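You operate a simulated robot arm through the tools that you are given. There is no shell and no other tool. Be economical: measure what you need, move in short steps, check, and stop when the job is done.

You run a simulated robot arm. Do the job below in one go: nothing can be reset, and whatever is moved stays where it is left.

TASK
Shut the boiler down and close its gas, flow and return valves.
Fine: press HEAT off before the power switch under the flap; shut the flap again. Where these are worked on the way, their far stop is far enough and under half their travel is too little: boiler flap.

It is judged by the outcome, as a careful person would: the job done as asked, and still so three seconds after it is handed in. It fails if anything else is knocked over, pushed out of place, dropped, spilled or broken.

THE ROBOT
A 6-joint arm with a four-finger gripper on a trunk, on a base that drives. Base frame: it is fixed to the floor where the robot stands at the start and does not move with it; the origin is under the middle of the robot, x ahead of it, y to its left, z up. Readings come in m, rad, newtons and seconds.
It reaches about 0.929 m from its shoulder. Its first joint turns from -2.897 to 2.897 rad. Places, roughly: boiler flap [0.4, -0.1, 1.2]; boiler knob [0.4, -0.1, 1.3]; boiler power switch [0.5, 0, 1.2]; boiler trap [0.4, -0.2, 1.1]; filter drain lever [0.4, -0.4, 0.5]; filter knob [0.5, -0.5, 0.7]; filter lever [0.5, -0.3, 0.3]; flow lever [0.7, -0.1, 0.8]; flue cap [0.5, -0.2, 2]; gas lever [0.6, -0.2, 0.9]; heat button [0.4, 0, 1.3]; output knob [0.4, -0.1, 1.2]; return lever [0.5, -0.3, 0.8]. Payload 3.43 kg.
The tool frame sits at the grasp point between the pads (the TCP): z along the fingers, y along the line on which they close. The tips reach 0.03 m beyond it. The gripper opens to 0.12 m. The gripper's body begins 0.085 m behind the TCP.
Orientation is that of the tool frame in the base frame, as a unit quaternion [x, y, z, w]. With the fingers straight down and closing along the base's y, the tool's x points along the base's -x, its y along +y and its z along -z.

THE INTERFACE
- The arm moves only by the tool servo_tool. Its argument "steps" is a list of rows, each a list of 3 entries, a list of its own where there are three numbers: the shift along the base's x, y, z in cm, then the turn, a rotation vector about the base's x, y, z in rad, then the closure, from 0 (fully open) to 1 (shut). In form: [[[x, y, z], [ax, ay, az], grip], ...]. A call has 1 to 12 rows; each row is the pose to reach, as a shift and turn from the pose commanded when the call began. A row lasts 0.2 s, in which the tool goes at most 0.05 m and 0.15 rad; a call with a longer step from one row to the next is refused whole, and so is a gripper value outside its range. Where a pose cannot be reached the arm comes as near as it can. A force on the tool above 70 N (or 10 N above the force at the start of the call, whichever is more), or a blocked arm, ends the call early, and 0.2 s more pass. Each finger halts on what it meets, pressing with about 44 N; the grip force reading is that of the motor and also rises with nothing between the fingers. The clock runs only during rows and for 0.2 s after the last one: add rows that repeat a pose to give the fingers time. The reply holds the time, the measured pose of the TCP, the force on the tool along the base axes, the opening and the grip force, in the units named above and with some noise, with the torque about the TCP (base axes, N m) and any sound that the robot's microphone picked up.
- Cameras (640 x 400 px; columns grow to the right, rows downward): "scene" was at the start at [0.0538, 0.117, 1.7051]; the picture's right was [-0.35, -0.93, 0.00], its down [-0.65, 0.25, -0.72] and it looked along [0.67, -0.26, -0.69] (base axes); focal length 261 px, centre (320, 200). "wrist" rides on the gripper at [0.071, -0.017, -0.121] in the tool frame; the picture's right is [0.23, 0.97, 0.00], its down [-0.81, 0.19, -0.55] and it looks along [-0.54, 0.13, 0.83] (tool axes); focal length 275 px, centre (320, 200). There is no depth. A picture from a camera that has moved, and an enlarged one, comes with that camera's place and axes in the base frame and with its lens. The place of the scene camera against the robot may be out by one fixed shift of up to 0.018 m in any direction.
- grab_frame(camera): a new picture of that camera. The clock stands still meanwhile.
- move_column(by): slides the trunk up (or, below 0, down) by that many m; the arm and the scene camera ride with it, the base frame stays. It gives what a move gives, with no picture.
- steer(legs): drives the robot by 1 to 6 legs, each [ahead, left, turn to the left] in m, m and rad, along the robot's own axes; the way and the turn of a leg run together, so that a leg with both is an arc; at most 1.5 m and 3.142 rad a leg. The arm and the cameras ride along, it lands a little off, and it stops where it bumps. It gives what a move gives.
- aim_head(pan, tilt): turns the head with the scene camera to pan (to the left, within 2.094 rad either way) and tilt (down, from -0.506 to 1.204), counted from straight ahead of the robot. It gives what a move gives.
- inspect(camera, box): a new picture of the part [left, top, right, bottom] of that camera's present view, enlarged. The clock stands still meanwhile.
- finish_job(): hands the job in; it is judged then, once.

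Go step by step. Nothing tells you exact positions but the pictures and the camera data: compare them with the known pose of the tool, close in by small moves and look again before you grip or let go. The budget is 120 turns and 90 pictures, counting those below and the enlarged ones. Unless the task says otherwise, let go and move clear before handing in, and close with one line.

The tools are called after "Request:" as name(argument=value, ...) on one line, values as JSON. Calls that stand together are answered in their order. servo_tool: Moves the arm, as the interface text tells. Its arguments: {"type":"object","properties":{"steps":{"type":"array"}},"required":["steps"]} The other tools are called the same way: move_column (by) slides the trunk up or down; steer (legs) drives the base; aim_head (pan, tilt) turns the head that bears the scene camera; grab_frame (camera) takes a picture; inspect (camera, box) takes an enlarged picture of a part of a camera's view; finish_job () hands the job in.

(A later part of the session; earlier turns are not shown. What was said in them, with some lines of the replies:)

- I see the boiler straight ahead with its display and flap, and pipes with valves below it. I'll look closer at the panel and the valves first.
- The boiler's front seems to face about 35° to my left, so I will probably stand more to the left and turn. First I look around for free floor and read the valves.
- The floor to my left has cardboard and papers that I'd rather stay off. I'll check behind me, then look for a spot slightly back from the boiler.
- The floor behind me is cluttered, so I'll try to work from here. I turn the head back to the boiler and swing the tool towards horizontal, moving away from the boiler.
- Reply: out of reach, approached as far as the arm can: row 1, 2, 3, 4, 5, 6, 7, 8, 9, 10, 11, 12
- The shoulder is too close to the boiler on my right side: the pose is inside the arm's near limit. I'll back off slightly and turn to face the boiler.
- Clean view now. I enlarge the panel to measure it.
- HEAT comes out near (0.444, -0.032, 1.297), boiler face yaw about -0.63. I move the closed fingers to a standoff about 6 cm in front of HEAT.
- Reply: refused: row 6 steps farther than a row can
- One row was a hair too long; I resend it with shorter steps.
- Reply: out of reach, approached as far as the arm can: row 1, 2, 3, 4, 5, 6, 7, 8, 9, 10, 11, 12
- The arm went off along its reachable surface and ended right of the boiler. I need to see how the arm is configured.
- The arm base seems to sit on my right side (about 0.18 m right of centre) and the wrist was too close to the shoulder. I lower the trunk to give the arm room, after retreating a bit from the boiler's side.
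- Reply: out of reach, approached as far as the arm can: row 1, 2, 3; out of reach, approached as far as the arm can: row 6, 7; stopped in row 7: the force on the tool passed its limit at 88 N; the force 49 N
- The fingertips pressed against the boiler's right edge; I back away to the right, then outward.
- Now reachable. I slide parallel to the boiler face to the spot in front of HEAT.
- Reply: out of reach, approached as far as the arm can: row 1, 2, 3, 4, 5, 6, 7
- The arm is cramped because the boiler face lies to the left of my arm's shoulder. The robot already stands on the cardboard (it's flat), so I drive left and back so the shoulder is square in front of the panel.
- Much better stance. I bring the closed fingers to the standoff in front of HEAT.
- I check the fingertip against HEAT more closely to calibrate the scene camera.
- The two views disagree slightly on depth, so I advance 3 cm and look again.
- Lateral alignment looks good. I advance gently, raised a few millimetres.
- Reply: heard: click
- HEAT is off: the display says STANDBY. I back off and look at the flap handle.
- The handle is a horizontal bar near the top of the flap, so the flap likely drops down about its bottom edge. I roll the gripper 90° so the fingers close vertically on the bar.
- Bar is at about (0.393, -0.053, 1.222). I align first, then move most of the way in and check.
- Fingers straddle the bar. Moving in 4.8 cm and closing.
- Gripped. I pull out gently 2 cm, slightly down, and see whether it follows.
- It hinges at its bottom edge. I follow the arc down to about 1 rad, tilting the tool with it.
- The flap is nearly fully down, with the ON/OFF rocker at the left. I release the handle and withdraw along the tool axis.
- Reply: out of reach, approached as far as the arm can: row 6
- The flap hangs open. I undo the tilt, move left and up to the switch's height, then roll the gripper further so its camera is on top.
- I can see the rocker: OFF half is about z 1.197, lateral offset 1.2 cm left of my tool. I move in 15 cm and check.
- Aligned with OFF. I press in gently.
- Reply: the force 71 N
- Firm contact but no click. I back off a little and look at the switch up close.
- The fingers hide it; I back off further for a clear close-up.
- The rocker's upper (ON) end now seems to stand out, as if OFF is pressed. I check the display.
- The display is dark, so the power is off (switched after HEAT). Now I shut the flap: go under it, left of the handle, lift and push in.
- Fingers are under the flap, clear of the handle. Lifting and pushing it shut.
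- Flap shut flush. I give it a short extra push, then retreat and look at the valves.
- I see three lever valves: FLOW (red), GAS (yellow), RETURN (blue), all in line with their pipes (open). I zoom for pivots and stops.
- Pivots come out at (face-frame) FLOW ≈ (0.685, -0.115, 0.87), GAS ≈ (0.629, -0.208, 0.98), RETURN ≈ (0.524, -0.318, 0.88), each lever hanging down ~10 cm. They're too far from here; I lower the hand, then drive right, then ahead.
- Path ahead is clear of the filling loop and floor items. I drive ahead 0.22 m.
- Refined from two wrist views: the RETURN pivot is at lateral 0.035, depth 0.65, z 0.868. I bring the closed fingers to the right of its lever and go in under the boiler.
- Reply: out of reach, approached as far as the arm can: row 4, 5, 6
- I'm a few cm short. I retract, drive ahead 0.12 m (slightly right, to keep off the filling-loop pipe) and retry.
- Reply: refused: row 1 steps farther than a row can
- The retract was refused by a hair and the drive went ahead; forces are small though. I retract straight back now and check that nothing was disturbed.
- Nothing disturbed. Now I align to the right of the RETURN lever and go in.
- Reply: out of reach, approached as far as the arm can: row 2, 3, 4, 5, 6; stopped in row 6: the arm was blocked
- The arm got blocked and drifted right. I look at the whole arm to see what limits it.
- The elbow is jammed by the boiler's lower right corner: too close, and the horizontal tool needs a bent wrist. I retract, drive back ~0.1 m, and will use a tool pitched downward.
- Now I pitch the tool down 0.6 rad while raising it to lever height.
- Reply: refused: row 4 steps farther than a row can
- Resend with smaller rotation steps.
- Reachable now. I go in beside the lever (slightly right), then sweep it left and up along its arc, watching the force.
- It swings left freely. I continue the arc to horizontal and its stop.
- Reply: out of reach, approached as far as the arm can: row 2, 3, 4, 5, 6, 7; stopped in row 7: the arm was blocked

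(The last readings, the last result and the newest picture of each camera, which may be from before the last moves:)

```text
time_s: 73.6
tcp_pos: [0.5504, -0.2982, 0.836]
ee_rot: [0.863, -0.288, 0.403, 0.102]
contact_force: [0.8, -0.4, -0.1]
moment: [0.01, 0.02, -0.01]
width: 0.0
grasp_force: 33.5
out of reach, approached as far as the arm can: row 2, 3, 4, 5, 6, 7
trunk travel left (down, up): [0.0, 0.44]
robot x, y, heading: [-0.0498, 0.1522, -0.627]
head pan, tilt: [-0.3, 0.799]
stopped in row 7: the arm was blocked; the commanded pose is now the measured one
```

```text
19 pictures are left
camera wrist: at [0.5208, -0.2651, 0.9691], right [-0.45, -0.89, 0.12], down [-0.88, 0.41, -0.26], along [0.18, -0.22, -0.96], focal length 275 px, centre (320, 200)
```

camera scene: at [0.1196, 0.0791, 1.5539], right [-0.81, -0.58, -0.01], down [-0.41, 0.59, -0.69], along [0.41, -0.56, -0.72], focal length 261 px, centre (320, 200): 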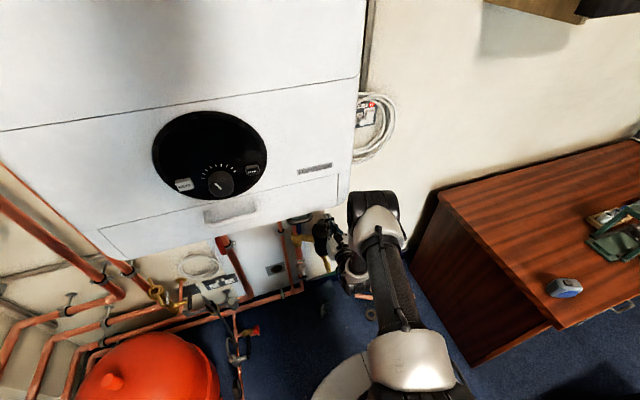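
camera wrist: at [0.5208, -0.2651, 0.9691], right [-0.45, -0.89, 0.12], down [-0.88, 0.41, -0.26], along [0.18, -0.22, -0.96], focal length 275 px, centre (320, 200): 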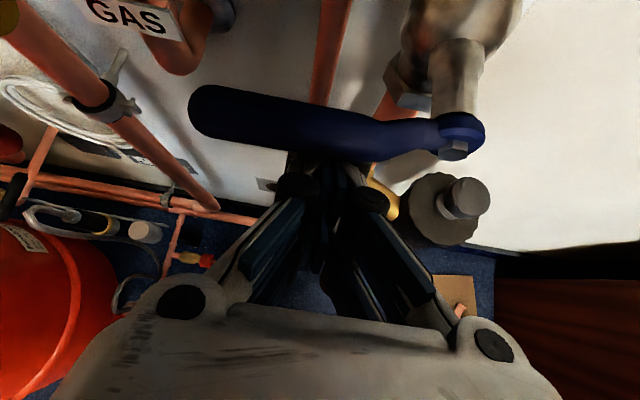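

The lever is about 8° short of horizontal and the arm is at its limit, so I raise the trunk 1.2 cm to push the lever up the rest.

Request:
move_column(by=0.012)

Request:
grab_frame(camera="wrist")

```text
time_s: 74.2
tcp_pos: [0.5461, -0.2946, 0.833]
ee_rot: [0.866, -0.29, 0.395, 0.099]
contact_force: [-0.5, 0.8, -0.7]
moment: [0.03, 0.03, 0.02]
width: 0.0
grasp_force: 33.5
trunk travel left (down, up): [-0.012, 0.428]
robot x, y, heading: [-0.0513, 0.1472, -0.635]
head pan, tilt: [-0.3, 0.799]
```

```text
18 pictures are left
camera wrist: at [0.5185, -0.2629, 0.9679], right [-0.44, -0.89, 0.11], down [-0.88, 0.41, -0.24], along [0.17, -0.21, -0.96], focal length 275 px, centre (320, 200)
```

wrist: 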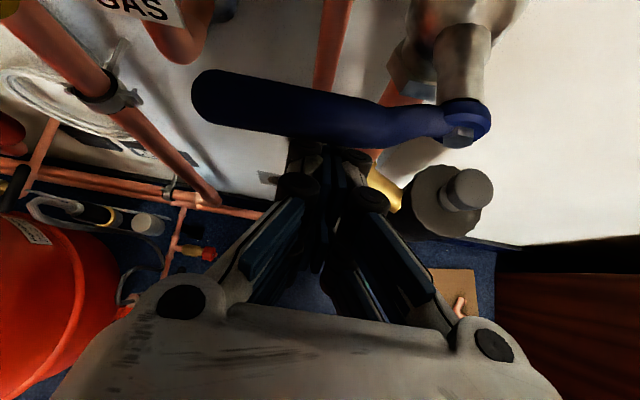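

The trunk lift made the hand slip down instead, so the wrist is touching something above, likely the trap. I undo that, withdraw and will work from farther back with a flatter arm.

Request:
move_column(by=-0.012)

Request:
servo_tool(steps=[[[0, 0, -2], [0, 0, 0], 1], [[-2.4, 1.8, -3], [0, 0, 0], 1], [[-5.6, 4.1, -3.5], [0, 0, 0], 1], [[-8.8, 6.4, -3.5], [0, 0, 0], 1], [[-12, 8.8, -3.5], [0, 0, 0], 1], [[-15.2, 11.1, -3.5], [0, 0, 0], 1]])

Request:
steer(legs=[[-0.13, 0.0, 0]])

Request:
aim_head(pan=0.0, tilt=0.7)

Request:
grab_frame(camera="scene")

```text
time_s: 74.8
tcp_pos: [0.5501, -0.2974, 0.8374]
ee_rot: [0.862, -0.288, 0.404, 0.103]
contact_force: [-13.5, 5.2, -8.0]
moment: [-0.17, -0.3, 0.03]
width: 0.0
grasp_force: 33.1
trunk travel left (down, up): [0.0, 0.44]
robot x, y, heading: [-0.0496, 0.1519, -0.629]
head pan, tilt: [-0.3, 0.799]
```

```text
time_s: 76.2
tcp_pos: [0.388, -0.2132, 0.8063]
ee_rot: [0.864, -0.281, 0.408, 0.088]
contact_force: [-0.1, 0.3, 0.2]
moment: [-0.02, 0.0, 0.02]
width: 0.0
grasp_force: 33.3
out of reach, approached as far as the arm can: row 2, 3, 4, 5, 6
trunk travel left (down, up): [0.0, 0.44]
robot x, y, heading: [-0.0528, 0.1534, -0.632]
head pan, tilt: [-0.3, 0.799]
```

```text
time_s: 77.5
tcp_pos: [0.2809, -0.1375, 0.8069]
ee_rot: [0.864, -0.281, 0.407, 0.089]
contact_force: [0.6, 0.0, 0.4]
moment: [0.04, 0.02, 0.04]
width: 0.0
grasp_force: 33.3
trunk travel left (down, up): [0.0, 0.44]
robot x, y, heading: [-0.1588, 0.2269, -0.632]
head pan, tilt: [-0.3, 0.799]
```

```text
time_s: 78.3
tcp_pos: [0.2816, -0.1376, 0.8058]
ee_rot: [0.864, -0.281, 0.407, 0.088]
contact_force: [-1.7, -0.7, 0.2]
moment: [0.0, 0.02, 0.03]
width: 0.0001
grasp_force: 33.1
trunk travel left (down, up): [0.0, 0.44]
robot x, y, heading: [-0.1559, 0.2238, -0.633]
head pan, tilt: [0.0, 0.7]
```

```text
17 pictures are left
camera scene: at [-0.024, 0.3079, 1.5106], right [-0.59, -0.81, 0.0], down [-0.52, 0.38, -0.76], along [0.62, -0.45, -0.64], focal length 261 px, centre (320, 200)
```

scene: 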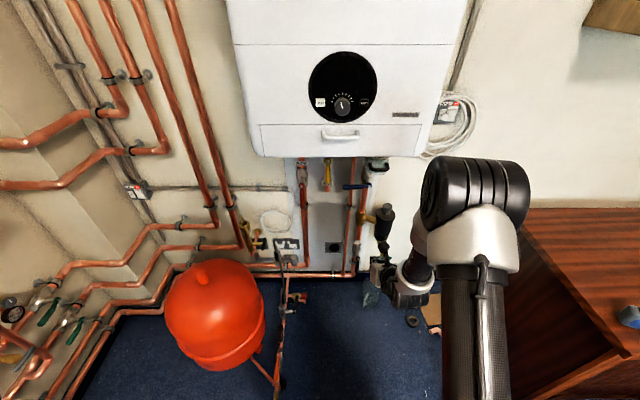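

Trap and pipes look undisturbed, and RETURN is nearly horizontal. From this farther stance I go in under the lever's outer end with a flatter pitch.

Request:
servo_tool(steps=[[[1.6, 2.1, -0.3], [-0.06, -0.08, 0], 1], [[3.2, 4.3, -0.5], [-0.12, -0.16, 0], 1], [[4.7, 6.4, -0.8], [-0.178, -0.242, 0], 1], [[8.5, 3.6, -0.8], [-0.178, -0.242, 0], 1], [[12.3, 0.8, -0.8], [-0.178, -0.242, 0], 1], [[16.1, -2, -0.8], [-0.178, -0.242, 0], 1], [[19.9, -4.8, -0.8], [-0.178, -0.242, 0], 1], [[23.7, -7.6, -0.8], [-0.178, -0.242, 0], 1], [[27.5, -10.4, -0.8], [-0.178, -0.242, 0], 1], [[30, -12.2, -0.8], [-0.178, -0.242, 0], 1]])

Request:
grab_frame(camera="wrist")

```text
time_s: 80.5
tcp_pos: [0.5854, -0.2684, 0.7976]
ee_rot: [0.8, -0.25, 0.531, 0.125]
contact_force: [0.5, -0.2, 0.3]
moment: [0.01, 0.02, -0.02]
width: 0.0002
grasp_force: 33.5
out of reach, approached as far as the arm can: row 1, 2, 3, 4, 5, 6, 7, 8, 9, 10
trunk travel left (down, up): [0.0, 0.44]
robot x, y, heading: [-0.1556, 0.2267, -0.633]
head pan, tilt: [0.0, 0.7]
```

```text
16 pictures are left
camera wrist: at [0.5223, -0.2194, 0.9113], right [-0.45, -0.88, 0.15], down [-0.79, 0.31, -0.53], along [0.42, -0.35, -0.84], focal length 275 px, centre (320, 200)
```

wrist: 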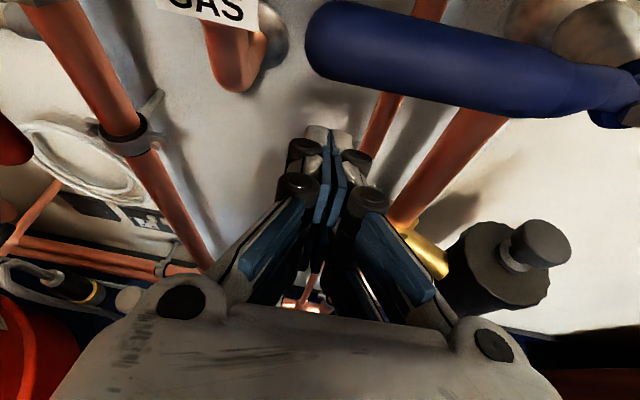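

Now the finger is under the lever's outer part. I shift right 1.5 cm and push up to the stop.

Request:
servo_tool(steps=[[[-0.9, -1.2, 1], [0, 0, 0], 1], [[-0.9, -1.2, 3], [0, 0, 0], 1], [[-0.9, -1.2, 4.5], [0, 0, 0], 1], [[-0.9, -1.2, 5.5], [0, 0, 0], 1], [[-0.9, -1.2, 6.5], [0, 0, 0], 1], [[-0.9, -1.2, 7.3], [0, 0, 0], 1]])

Request:
grab_frame(camera="wrist")

```text
time_s: 81.9
tcp_pos: [0.569, -0.2793, 0.8376]
ee_rot: [0.812, -0.258, 0.508, 0.124]
contact_force: [0.2, 6.0, -64.1]
moment: [-0.03, 0.2, 0.06]
width: 0.0059
grasp_force: 33.0
trunk travel left (down, up): [0.0, 0.44]
robot x, y, heading: [-0.1551, 0.2267, -0.633]
head pan, tilt: [0.0, 0.7]
```

```text
15 pictures are left
camera wrist: at [0.5132, -0.2307, 0.9561], right [-0.45, -0.88, 0.15], down [-0.81, 0.33, -0.48], along [0.38, -0.34, -0.86], focal length 275 px, centre (320, 200)
```

wrist: 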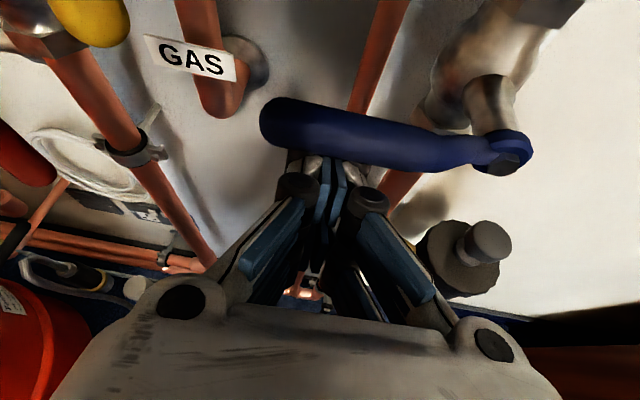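

The lever is hard against its stop (64 N) and horizontal: RETURN closed. Next GAS: I withdraw, and go to the right side of its yellow lever.

Request:
servo_tool(steps=[[[0, 0, -2], [0, 0, 0], 1], [[-3.2, 2.35, -2], [0, 0, 0], 1], [[-6.4, 4.7, -2], [0, 0, 0], 1], [[-8, 5.9, 0], [0, 0, 0], 1], [[-6.4, 8.2, 3], [0, 0, 0], 1], [[-4.8, 10.4, 6], [0, 0, 0], 1], [[-4.3, 11, 8.7], [0, 0, 0], 1], [[-1.1, 8.6, 8.7], [0, 0, 0], 1]])

Request:
grab_frame(camera="wrist")

```text
time_s: 83.7
tcp_pos: [0.5619, -0.2268, 0.9633]
ee_rot: [0.805, -0.242, 0.531, 0.111]
contact_force: [1.0, -0.5, 1.4]
moment: [-0.01, 0.01, 0.0]
width: 0.0
grasp_force: 32.9
out of reach, approached as far as the arm can: row 2, 3, 4, 5, 6, 7, 8
trunk travel left (down, up): [0.0, 0.44]
robot x, y, heading: [-0.1534, 0.2289, -0.636]
head pan, tilt: [0.0, 0.7]
```

```text
14 pictures are left
camera wrist: at [0.4979, -0.1796, 1.0784], right [-0.42, -0.9, 0.13], down [-0.8, 0.3, -0.52], along [0.43, -0.33, -0.84], focal length 275 px, centre (320, 200)
```

wrist: 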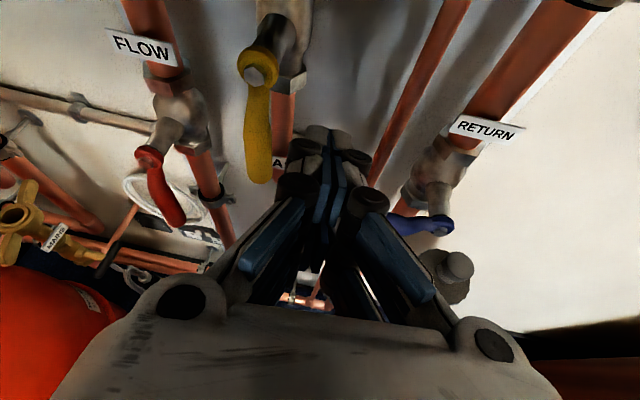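

GAS lever is just left of the fingers. I lower to its lower half and go alongside on its right.

Request:
servo_tool(steps=[[[0, 0, -3.3], [0, 0, 0], 1], [[1.2, -0.9, -3.3], [0, 0, 0], 1], [[2.2, -1.6, -3.3], [0, 0, 0], 1]])

```text
time_s: 84.5
tcp_pos: [0.5857, -0.2546, 0.9347]
ee_rot: [0.8, -0.247, 0.532, 0.122]
contact_force: [-0.8, 0.5, 0.0]
moment: [-0.02, 0.03, -0.02]
width: 0.0
grasp_force: 33.1
out of reach, approached as far as the arm can: row 1, 2, 3
trunk travel left (down, up): [0.0, 0.44]
robot x, y, heading: [-0.1594, 0.2268, -0.635]
head pan, tilt: [0.0, 0.7]
```

Beside the lever. I sweep left along its arc.

Request:
servo_tool(steps=[[[1.2, 1.6, -0.3], [0, 0, 0], 1], [[2.4, 3.2, -0.5], [0, 0, 0], 1], [[3.6, 4.8, -1], [0, 0, 0], 1], [[4.7, 6.4, -1], [0, 0, 0], 1], [[5.6, 7.7, 0], [0, 0, 0], 1], [[6.3, 8.6, 0.8], [0, 0, 0], 1], [[6.9, 9.4, 2], [0, 0, 0], 1], [[7.4, 10.1, 3.5], [0, 0, 0], 1]])

Request:
grab_frame(camera="wrist")

```text
time_s: 86.3
tcp_pos: [0.6502, -0.1592, 0.9517]
ee_rot: [0.802, -0.259, 0.523, 0.127]
contact_force: [-31.1, -7.7, -36.4]
moment: [0.29, -0.13, -0.21]
width: 0.0
grasp_force: 34.1
out of reach, approached as far as the arm can: row 1, 2, 3, 4, 5, 6, 7
trunk travel left (down, up): [0.0, 0.44]
robot x, y, heading: [-0.1561, 0.2269, -0.636]
head pan, tilt: [0.0, 0.7]
```

```text
13 pictures are left
camera wrist: at [0.591, -0.1096, 1.0676], right [-0.46, -0.88, 0.14], down [-0.79, 0.33, -0.51], along [0.4, -0.35, -0.85], focal length 275 px, centre (320, 200)
```

wrist: 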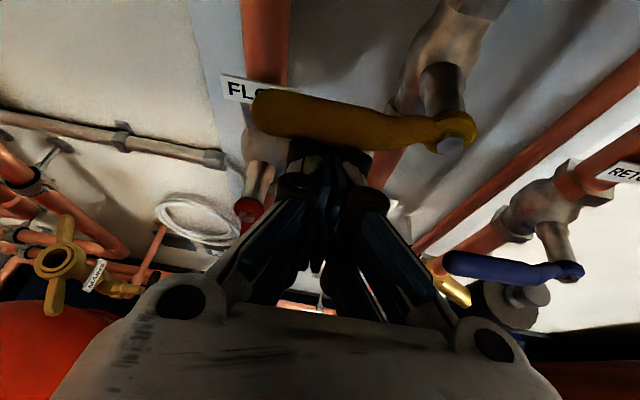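

GAS lever is horizontal. I nudge up a bit more to confirm the stop.

Request:
servo_tool(steps=[[[0, 0, 0.6], [0, 0, 0], 1], [[0, 0, 1.2], [0, 0, 0], 1]])

Request:
inspect(camera="wrist", box=[220, 40, 600, 290])

```text
time_s: 86.9
tcp_pos: [0.6522, -0.1568, 0.9531]
ee_rot: [0.807, -0.257, 0.516, 0.128]
contact_force: [-33.3, -10.4, -55.2]
moment: [0.49, 0.06, -0.3]
width: 0.0062
grasp_force: 33.1
trunk travel left (down, up): [0.0, 0.44]
robot x, y, heading: [-0.1571, 0.2281, -0.631]
head pan, tilt: [0.0, 0.7]
```

```text
1.60 times, centred on (410, 165) of wrist
camera zoom: at [0.5946, -0.1072, 1.0694], right [-0.45, -0.88, 0.15], down [-0.8, 0.33, -0.5], along [0.39, -0.35, -0.85], focal length 440 px, centre (176, 256)
```

zoom: 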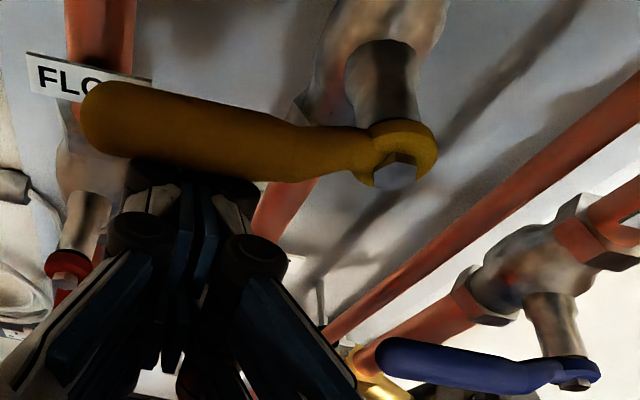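

GAS is at its stop. Now FLOW: lower, withdraw, and come down to the right of the red lever.

Request:
servo_tool(steps=[[[0, 0, -2.5], [0, 0, 0], 1], [[-3.5, 2.6, -3], [0, 0, 0], 1], [[-7, 5.1, -3.5], [0, 0, 0], 1], [[-8.5, 6.2, -7], [0, 0, 0], 1], [[-8.5, 6.2, -11], [0, 0, 0], 1], [[-8.2, 6.8, -15], [0, 0, 0], 1]])

Request:
grab_frame(camera="wrist")

```text
time_s: 88.3
tcp_pos: [0.5754, -0.0853, 0.8325]
ee_rot: [0.798, -0.252, 0.532, 0.131]
contact_force: [1.0, -0.3, 0.7]
moment: [0.01, 0.03, 0.0]
width: 0.0002
grasp_force: 33.0
trunk travel left (down, up): [0.0, 0.44]
robot x, y, heading: [-0.1564, 0.2239, -0.629]
head pan, tilt: [0.0, 0.7]
```

```text
11 pictures are left
camera wrist: at [0.5143, -0.0324, 0.9468], right [-0.46, -0.88, 0.15], down [-0.78, 0.32, -0.53], along [0.42, -0.36, -0.83], focal length 275 px, centre (320, 200)
```

wrist: 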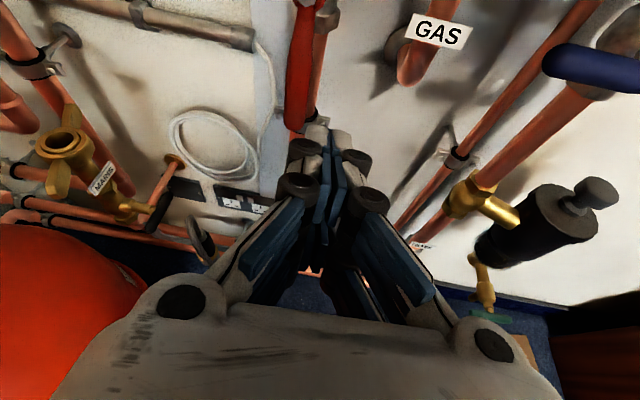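

Aligned right of the FLOW lever. Going in and sweeping left.

Request:
servo_tool(steps=[[[3.2, -2.35, -1.5], [0, 0, 0], 1], [[6.4, -4.7, -3], [0, 0, 0], 1], [[9.7, -7.1, -3], [0, 0, 0], 1], [[10.9, -5.5, -3], [0, 0, 0], 1], [[12.1, -3.9, -3], [0, 0, 0], 1], [[13.2, -2.3, -2.8], [0, 0, 0], 1], [[14.2, -0.9, -1.8], [0, 0, 0], 1], [[15, 0.1, -0.5], [0, 0, 0], 1], [[15.6, 0.9, 1], [0, 0, 0], 1], [[15.9, 1.3, 2.5], [0, 0, 0], 1], [[15.9, 1.3, 4], [0, 0, 0], 1]])

Request:
grab_frame(camera="wrist")

```text
time_s: 90.7
tcp_pos: [0.7147, -0.0586, 0.8434]
ee_rot: [0.801, -0.258, 0.524, 0.133]
contact_force: [-16.5, -8.9, -30.2]
moment: [0.33, 0.25, -0.19]
width: 0.0059
grasp_force: 33.5
out of reach, approached as far as the arm can: row 3, 4, 5, 6, 7, 8, 9, 10, 11
trunk travel left (down, up): [0.0, 0.44]
robot x, y, heading: [-0.1582, 0.2277, -0.631]
head pan, tilt: [0.0, 0.7]
```

```text
10 pictures are left
camera wrist: at [0.6542, -0.0062, 0.9589], right [-0.46, -0.87, 0.15], down [-0.79, 0.33, -0.52], along [0.4, -0.36, -0.84], focal length 275 px, centre (320, 200)
```

wrist: 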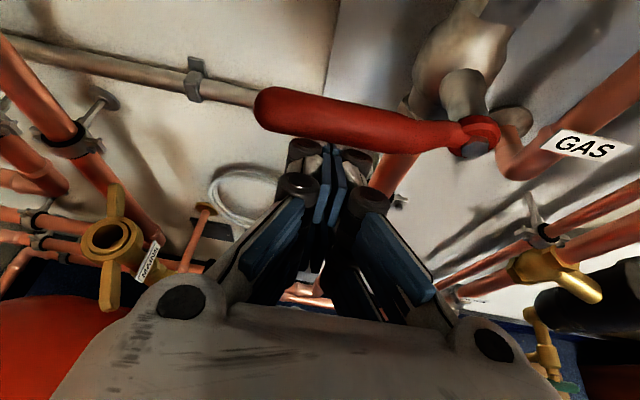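

FLOW lever is across the pipe; a last nudge up against the stop.

Request:
servo_tool(steps=[[[0, 0, 0.7], [0, 0, 0], 1], [[0, 0, 1.4], [0, 0, 0], 1], [[0, 0, 2], [0, 0, 0], 1]])

Request:
servo_tool(steps=[[[0, 0, -2], [0, 0, 0], 1], [[0, 0, -4.5], [0, 0, 0], 1], [[-3.5, 2.6, -5], [0, 0, 0], 1], [[-7, 5.1, -5], [0, 0, 0], 1], [[-10.5, 7.7, -5], [0, 0, 0], 1], [[-14, 10.2, -5], [0, 0, 0], 1], [[-17.5, 12.8, -5], [0, 0, 0], 1], [[-21, 15.4, -5], [0, 0, 0], 1]])

Request:
aim_head(pan=0.1, tilt=0.65)

Request:
grab_frame(camera="wrist")

Request:
grab_frame(camera="scene")

```text
time_s: 91.5
tcp_pos: [0.7131, -0.0522, 0.8465]
ee_rot: [0.808, -0.254, 0.516, 0.13]
contact_force: [-13.7, -11.1, -57.8]
moment: [0.7, 0.83, -0.36]
width: 0.0059
grasp_force: 34.1
trunk travel left (down, up): [0.0, 0.44]
robot x, y, heading: [-0.1558, 0.2265, -0.633]
head pan, tilt: [0.0, 0.7]
```

```text
time_s: 93.3
tcp_pos: [0.5127, 0.1045, 0.8281]
ee_rot: [0.799, -0.251, 0.53, 0.132]
contact_force: [-0.2, 0.1, 0.7]
moment: [-0.03, 0.04, 0.02]
width: 0.0
grasp_force: 33.1
out of reach, approached as far as the arm can: row 2, 3, 8
trunk travel left (down, up): [0.0, 0.44]
robot x, y, heading: [-0.1559, 0.2273, -0.634]
head pan, tilt: [0.0, 0.7]
```

```text
time_s: 94.0
tcp_pos: [0.5126, 0.1047, 0.828]
ee_rot: [0.799, -0.253, 0.529, 0.134]
contact_force: [0.3, -0.4, -0.4]
moment: [-0.01, 0.02, 0.01]
width: 0.0
grasp_force: 33.3
trunk travel left (down, up): [0.0, 0.44]
robot x, y, heading: [-0.1578, 0.2278, -0.633]
head pan, tilt: [0.099, 0.649]
```

```text
9 pictures are left
camera wrist: at [0.4513, 0.1569, 0.9415], right [-0.46, -0.87, 0.16], down [-0.79, 0.32, -0.53], along [0.41, -0.37, -0.83], focal length 275 px, centre (320, 200)
```

wrist: 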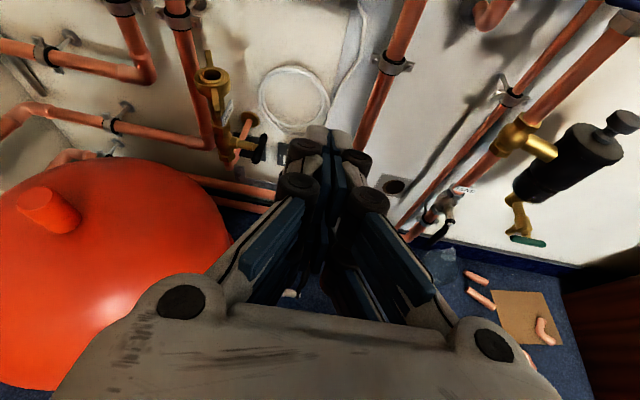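

```text
8 pictures are left
camera scene: at [-0.0177, 0.3141, 1.5149], right [-0.51, -0.86, 0.0], down [-0.52, 0.31, -0.8], along [0.69, -0.4, -0.6], focal length 261 px, centre (320, 200)
```

scene: 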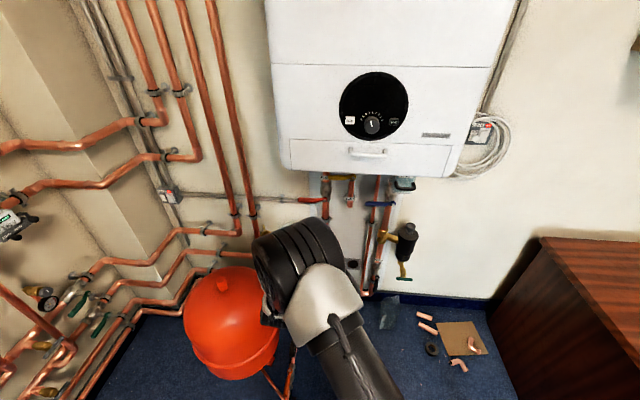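

Request:
inspect(camera="scene", box=[270, 130, 430, 230])

```text
4.00 times, centred on (350, 180) of scene
camera zoom: at [-0.0177, 0.3141, 1.5149], right [-0.51, -0.86, 0.0], down [-0.52, 0.31, -0.8], along [0.69, -0.4, -0.6], focal length 1046 px, centre (200, 280)
```

zoom: 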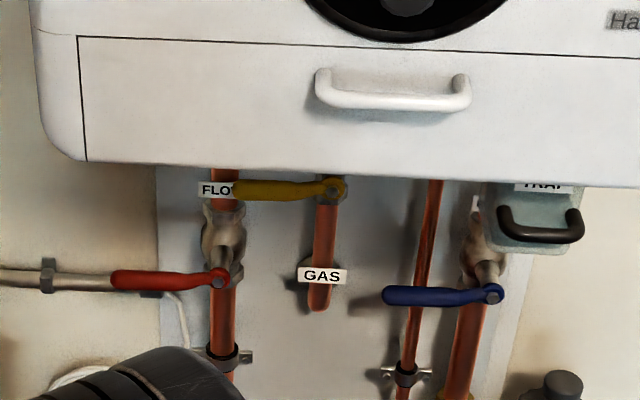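

All three levers lie across their pipes at their stops, the flap is shut flush, the display is dark, and the arm is clear of everything. I hand the job in.

Request:
finish_job()

```text
The job is handed in.
```

The boiler is shut down: I pressed HEAT off first, then switched the power off and shut the flap. The gas, flow and return valves are closed against their stops.
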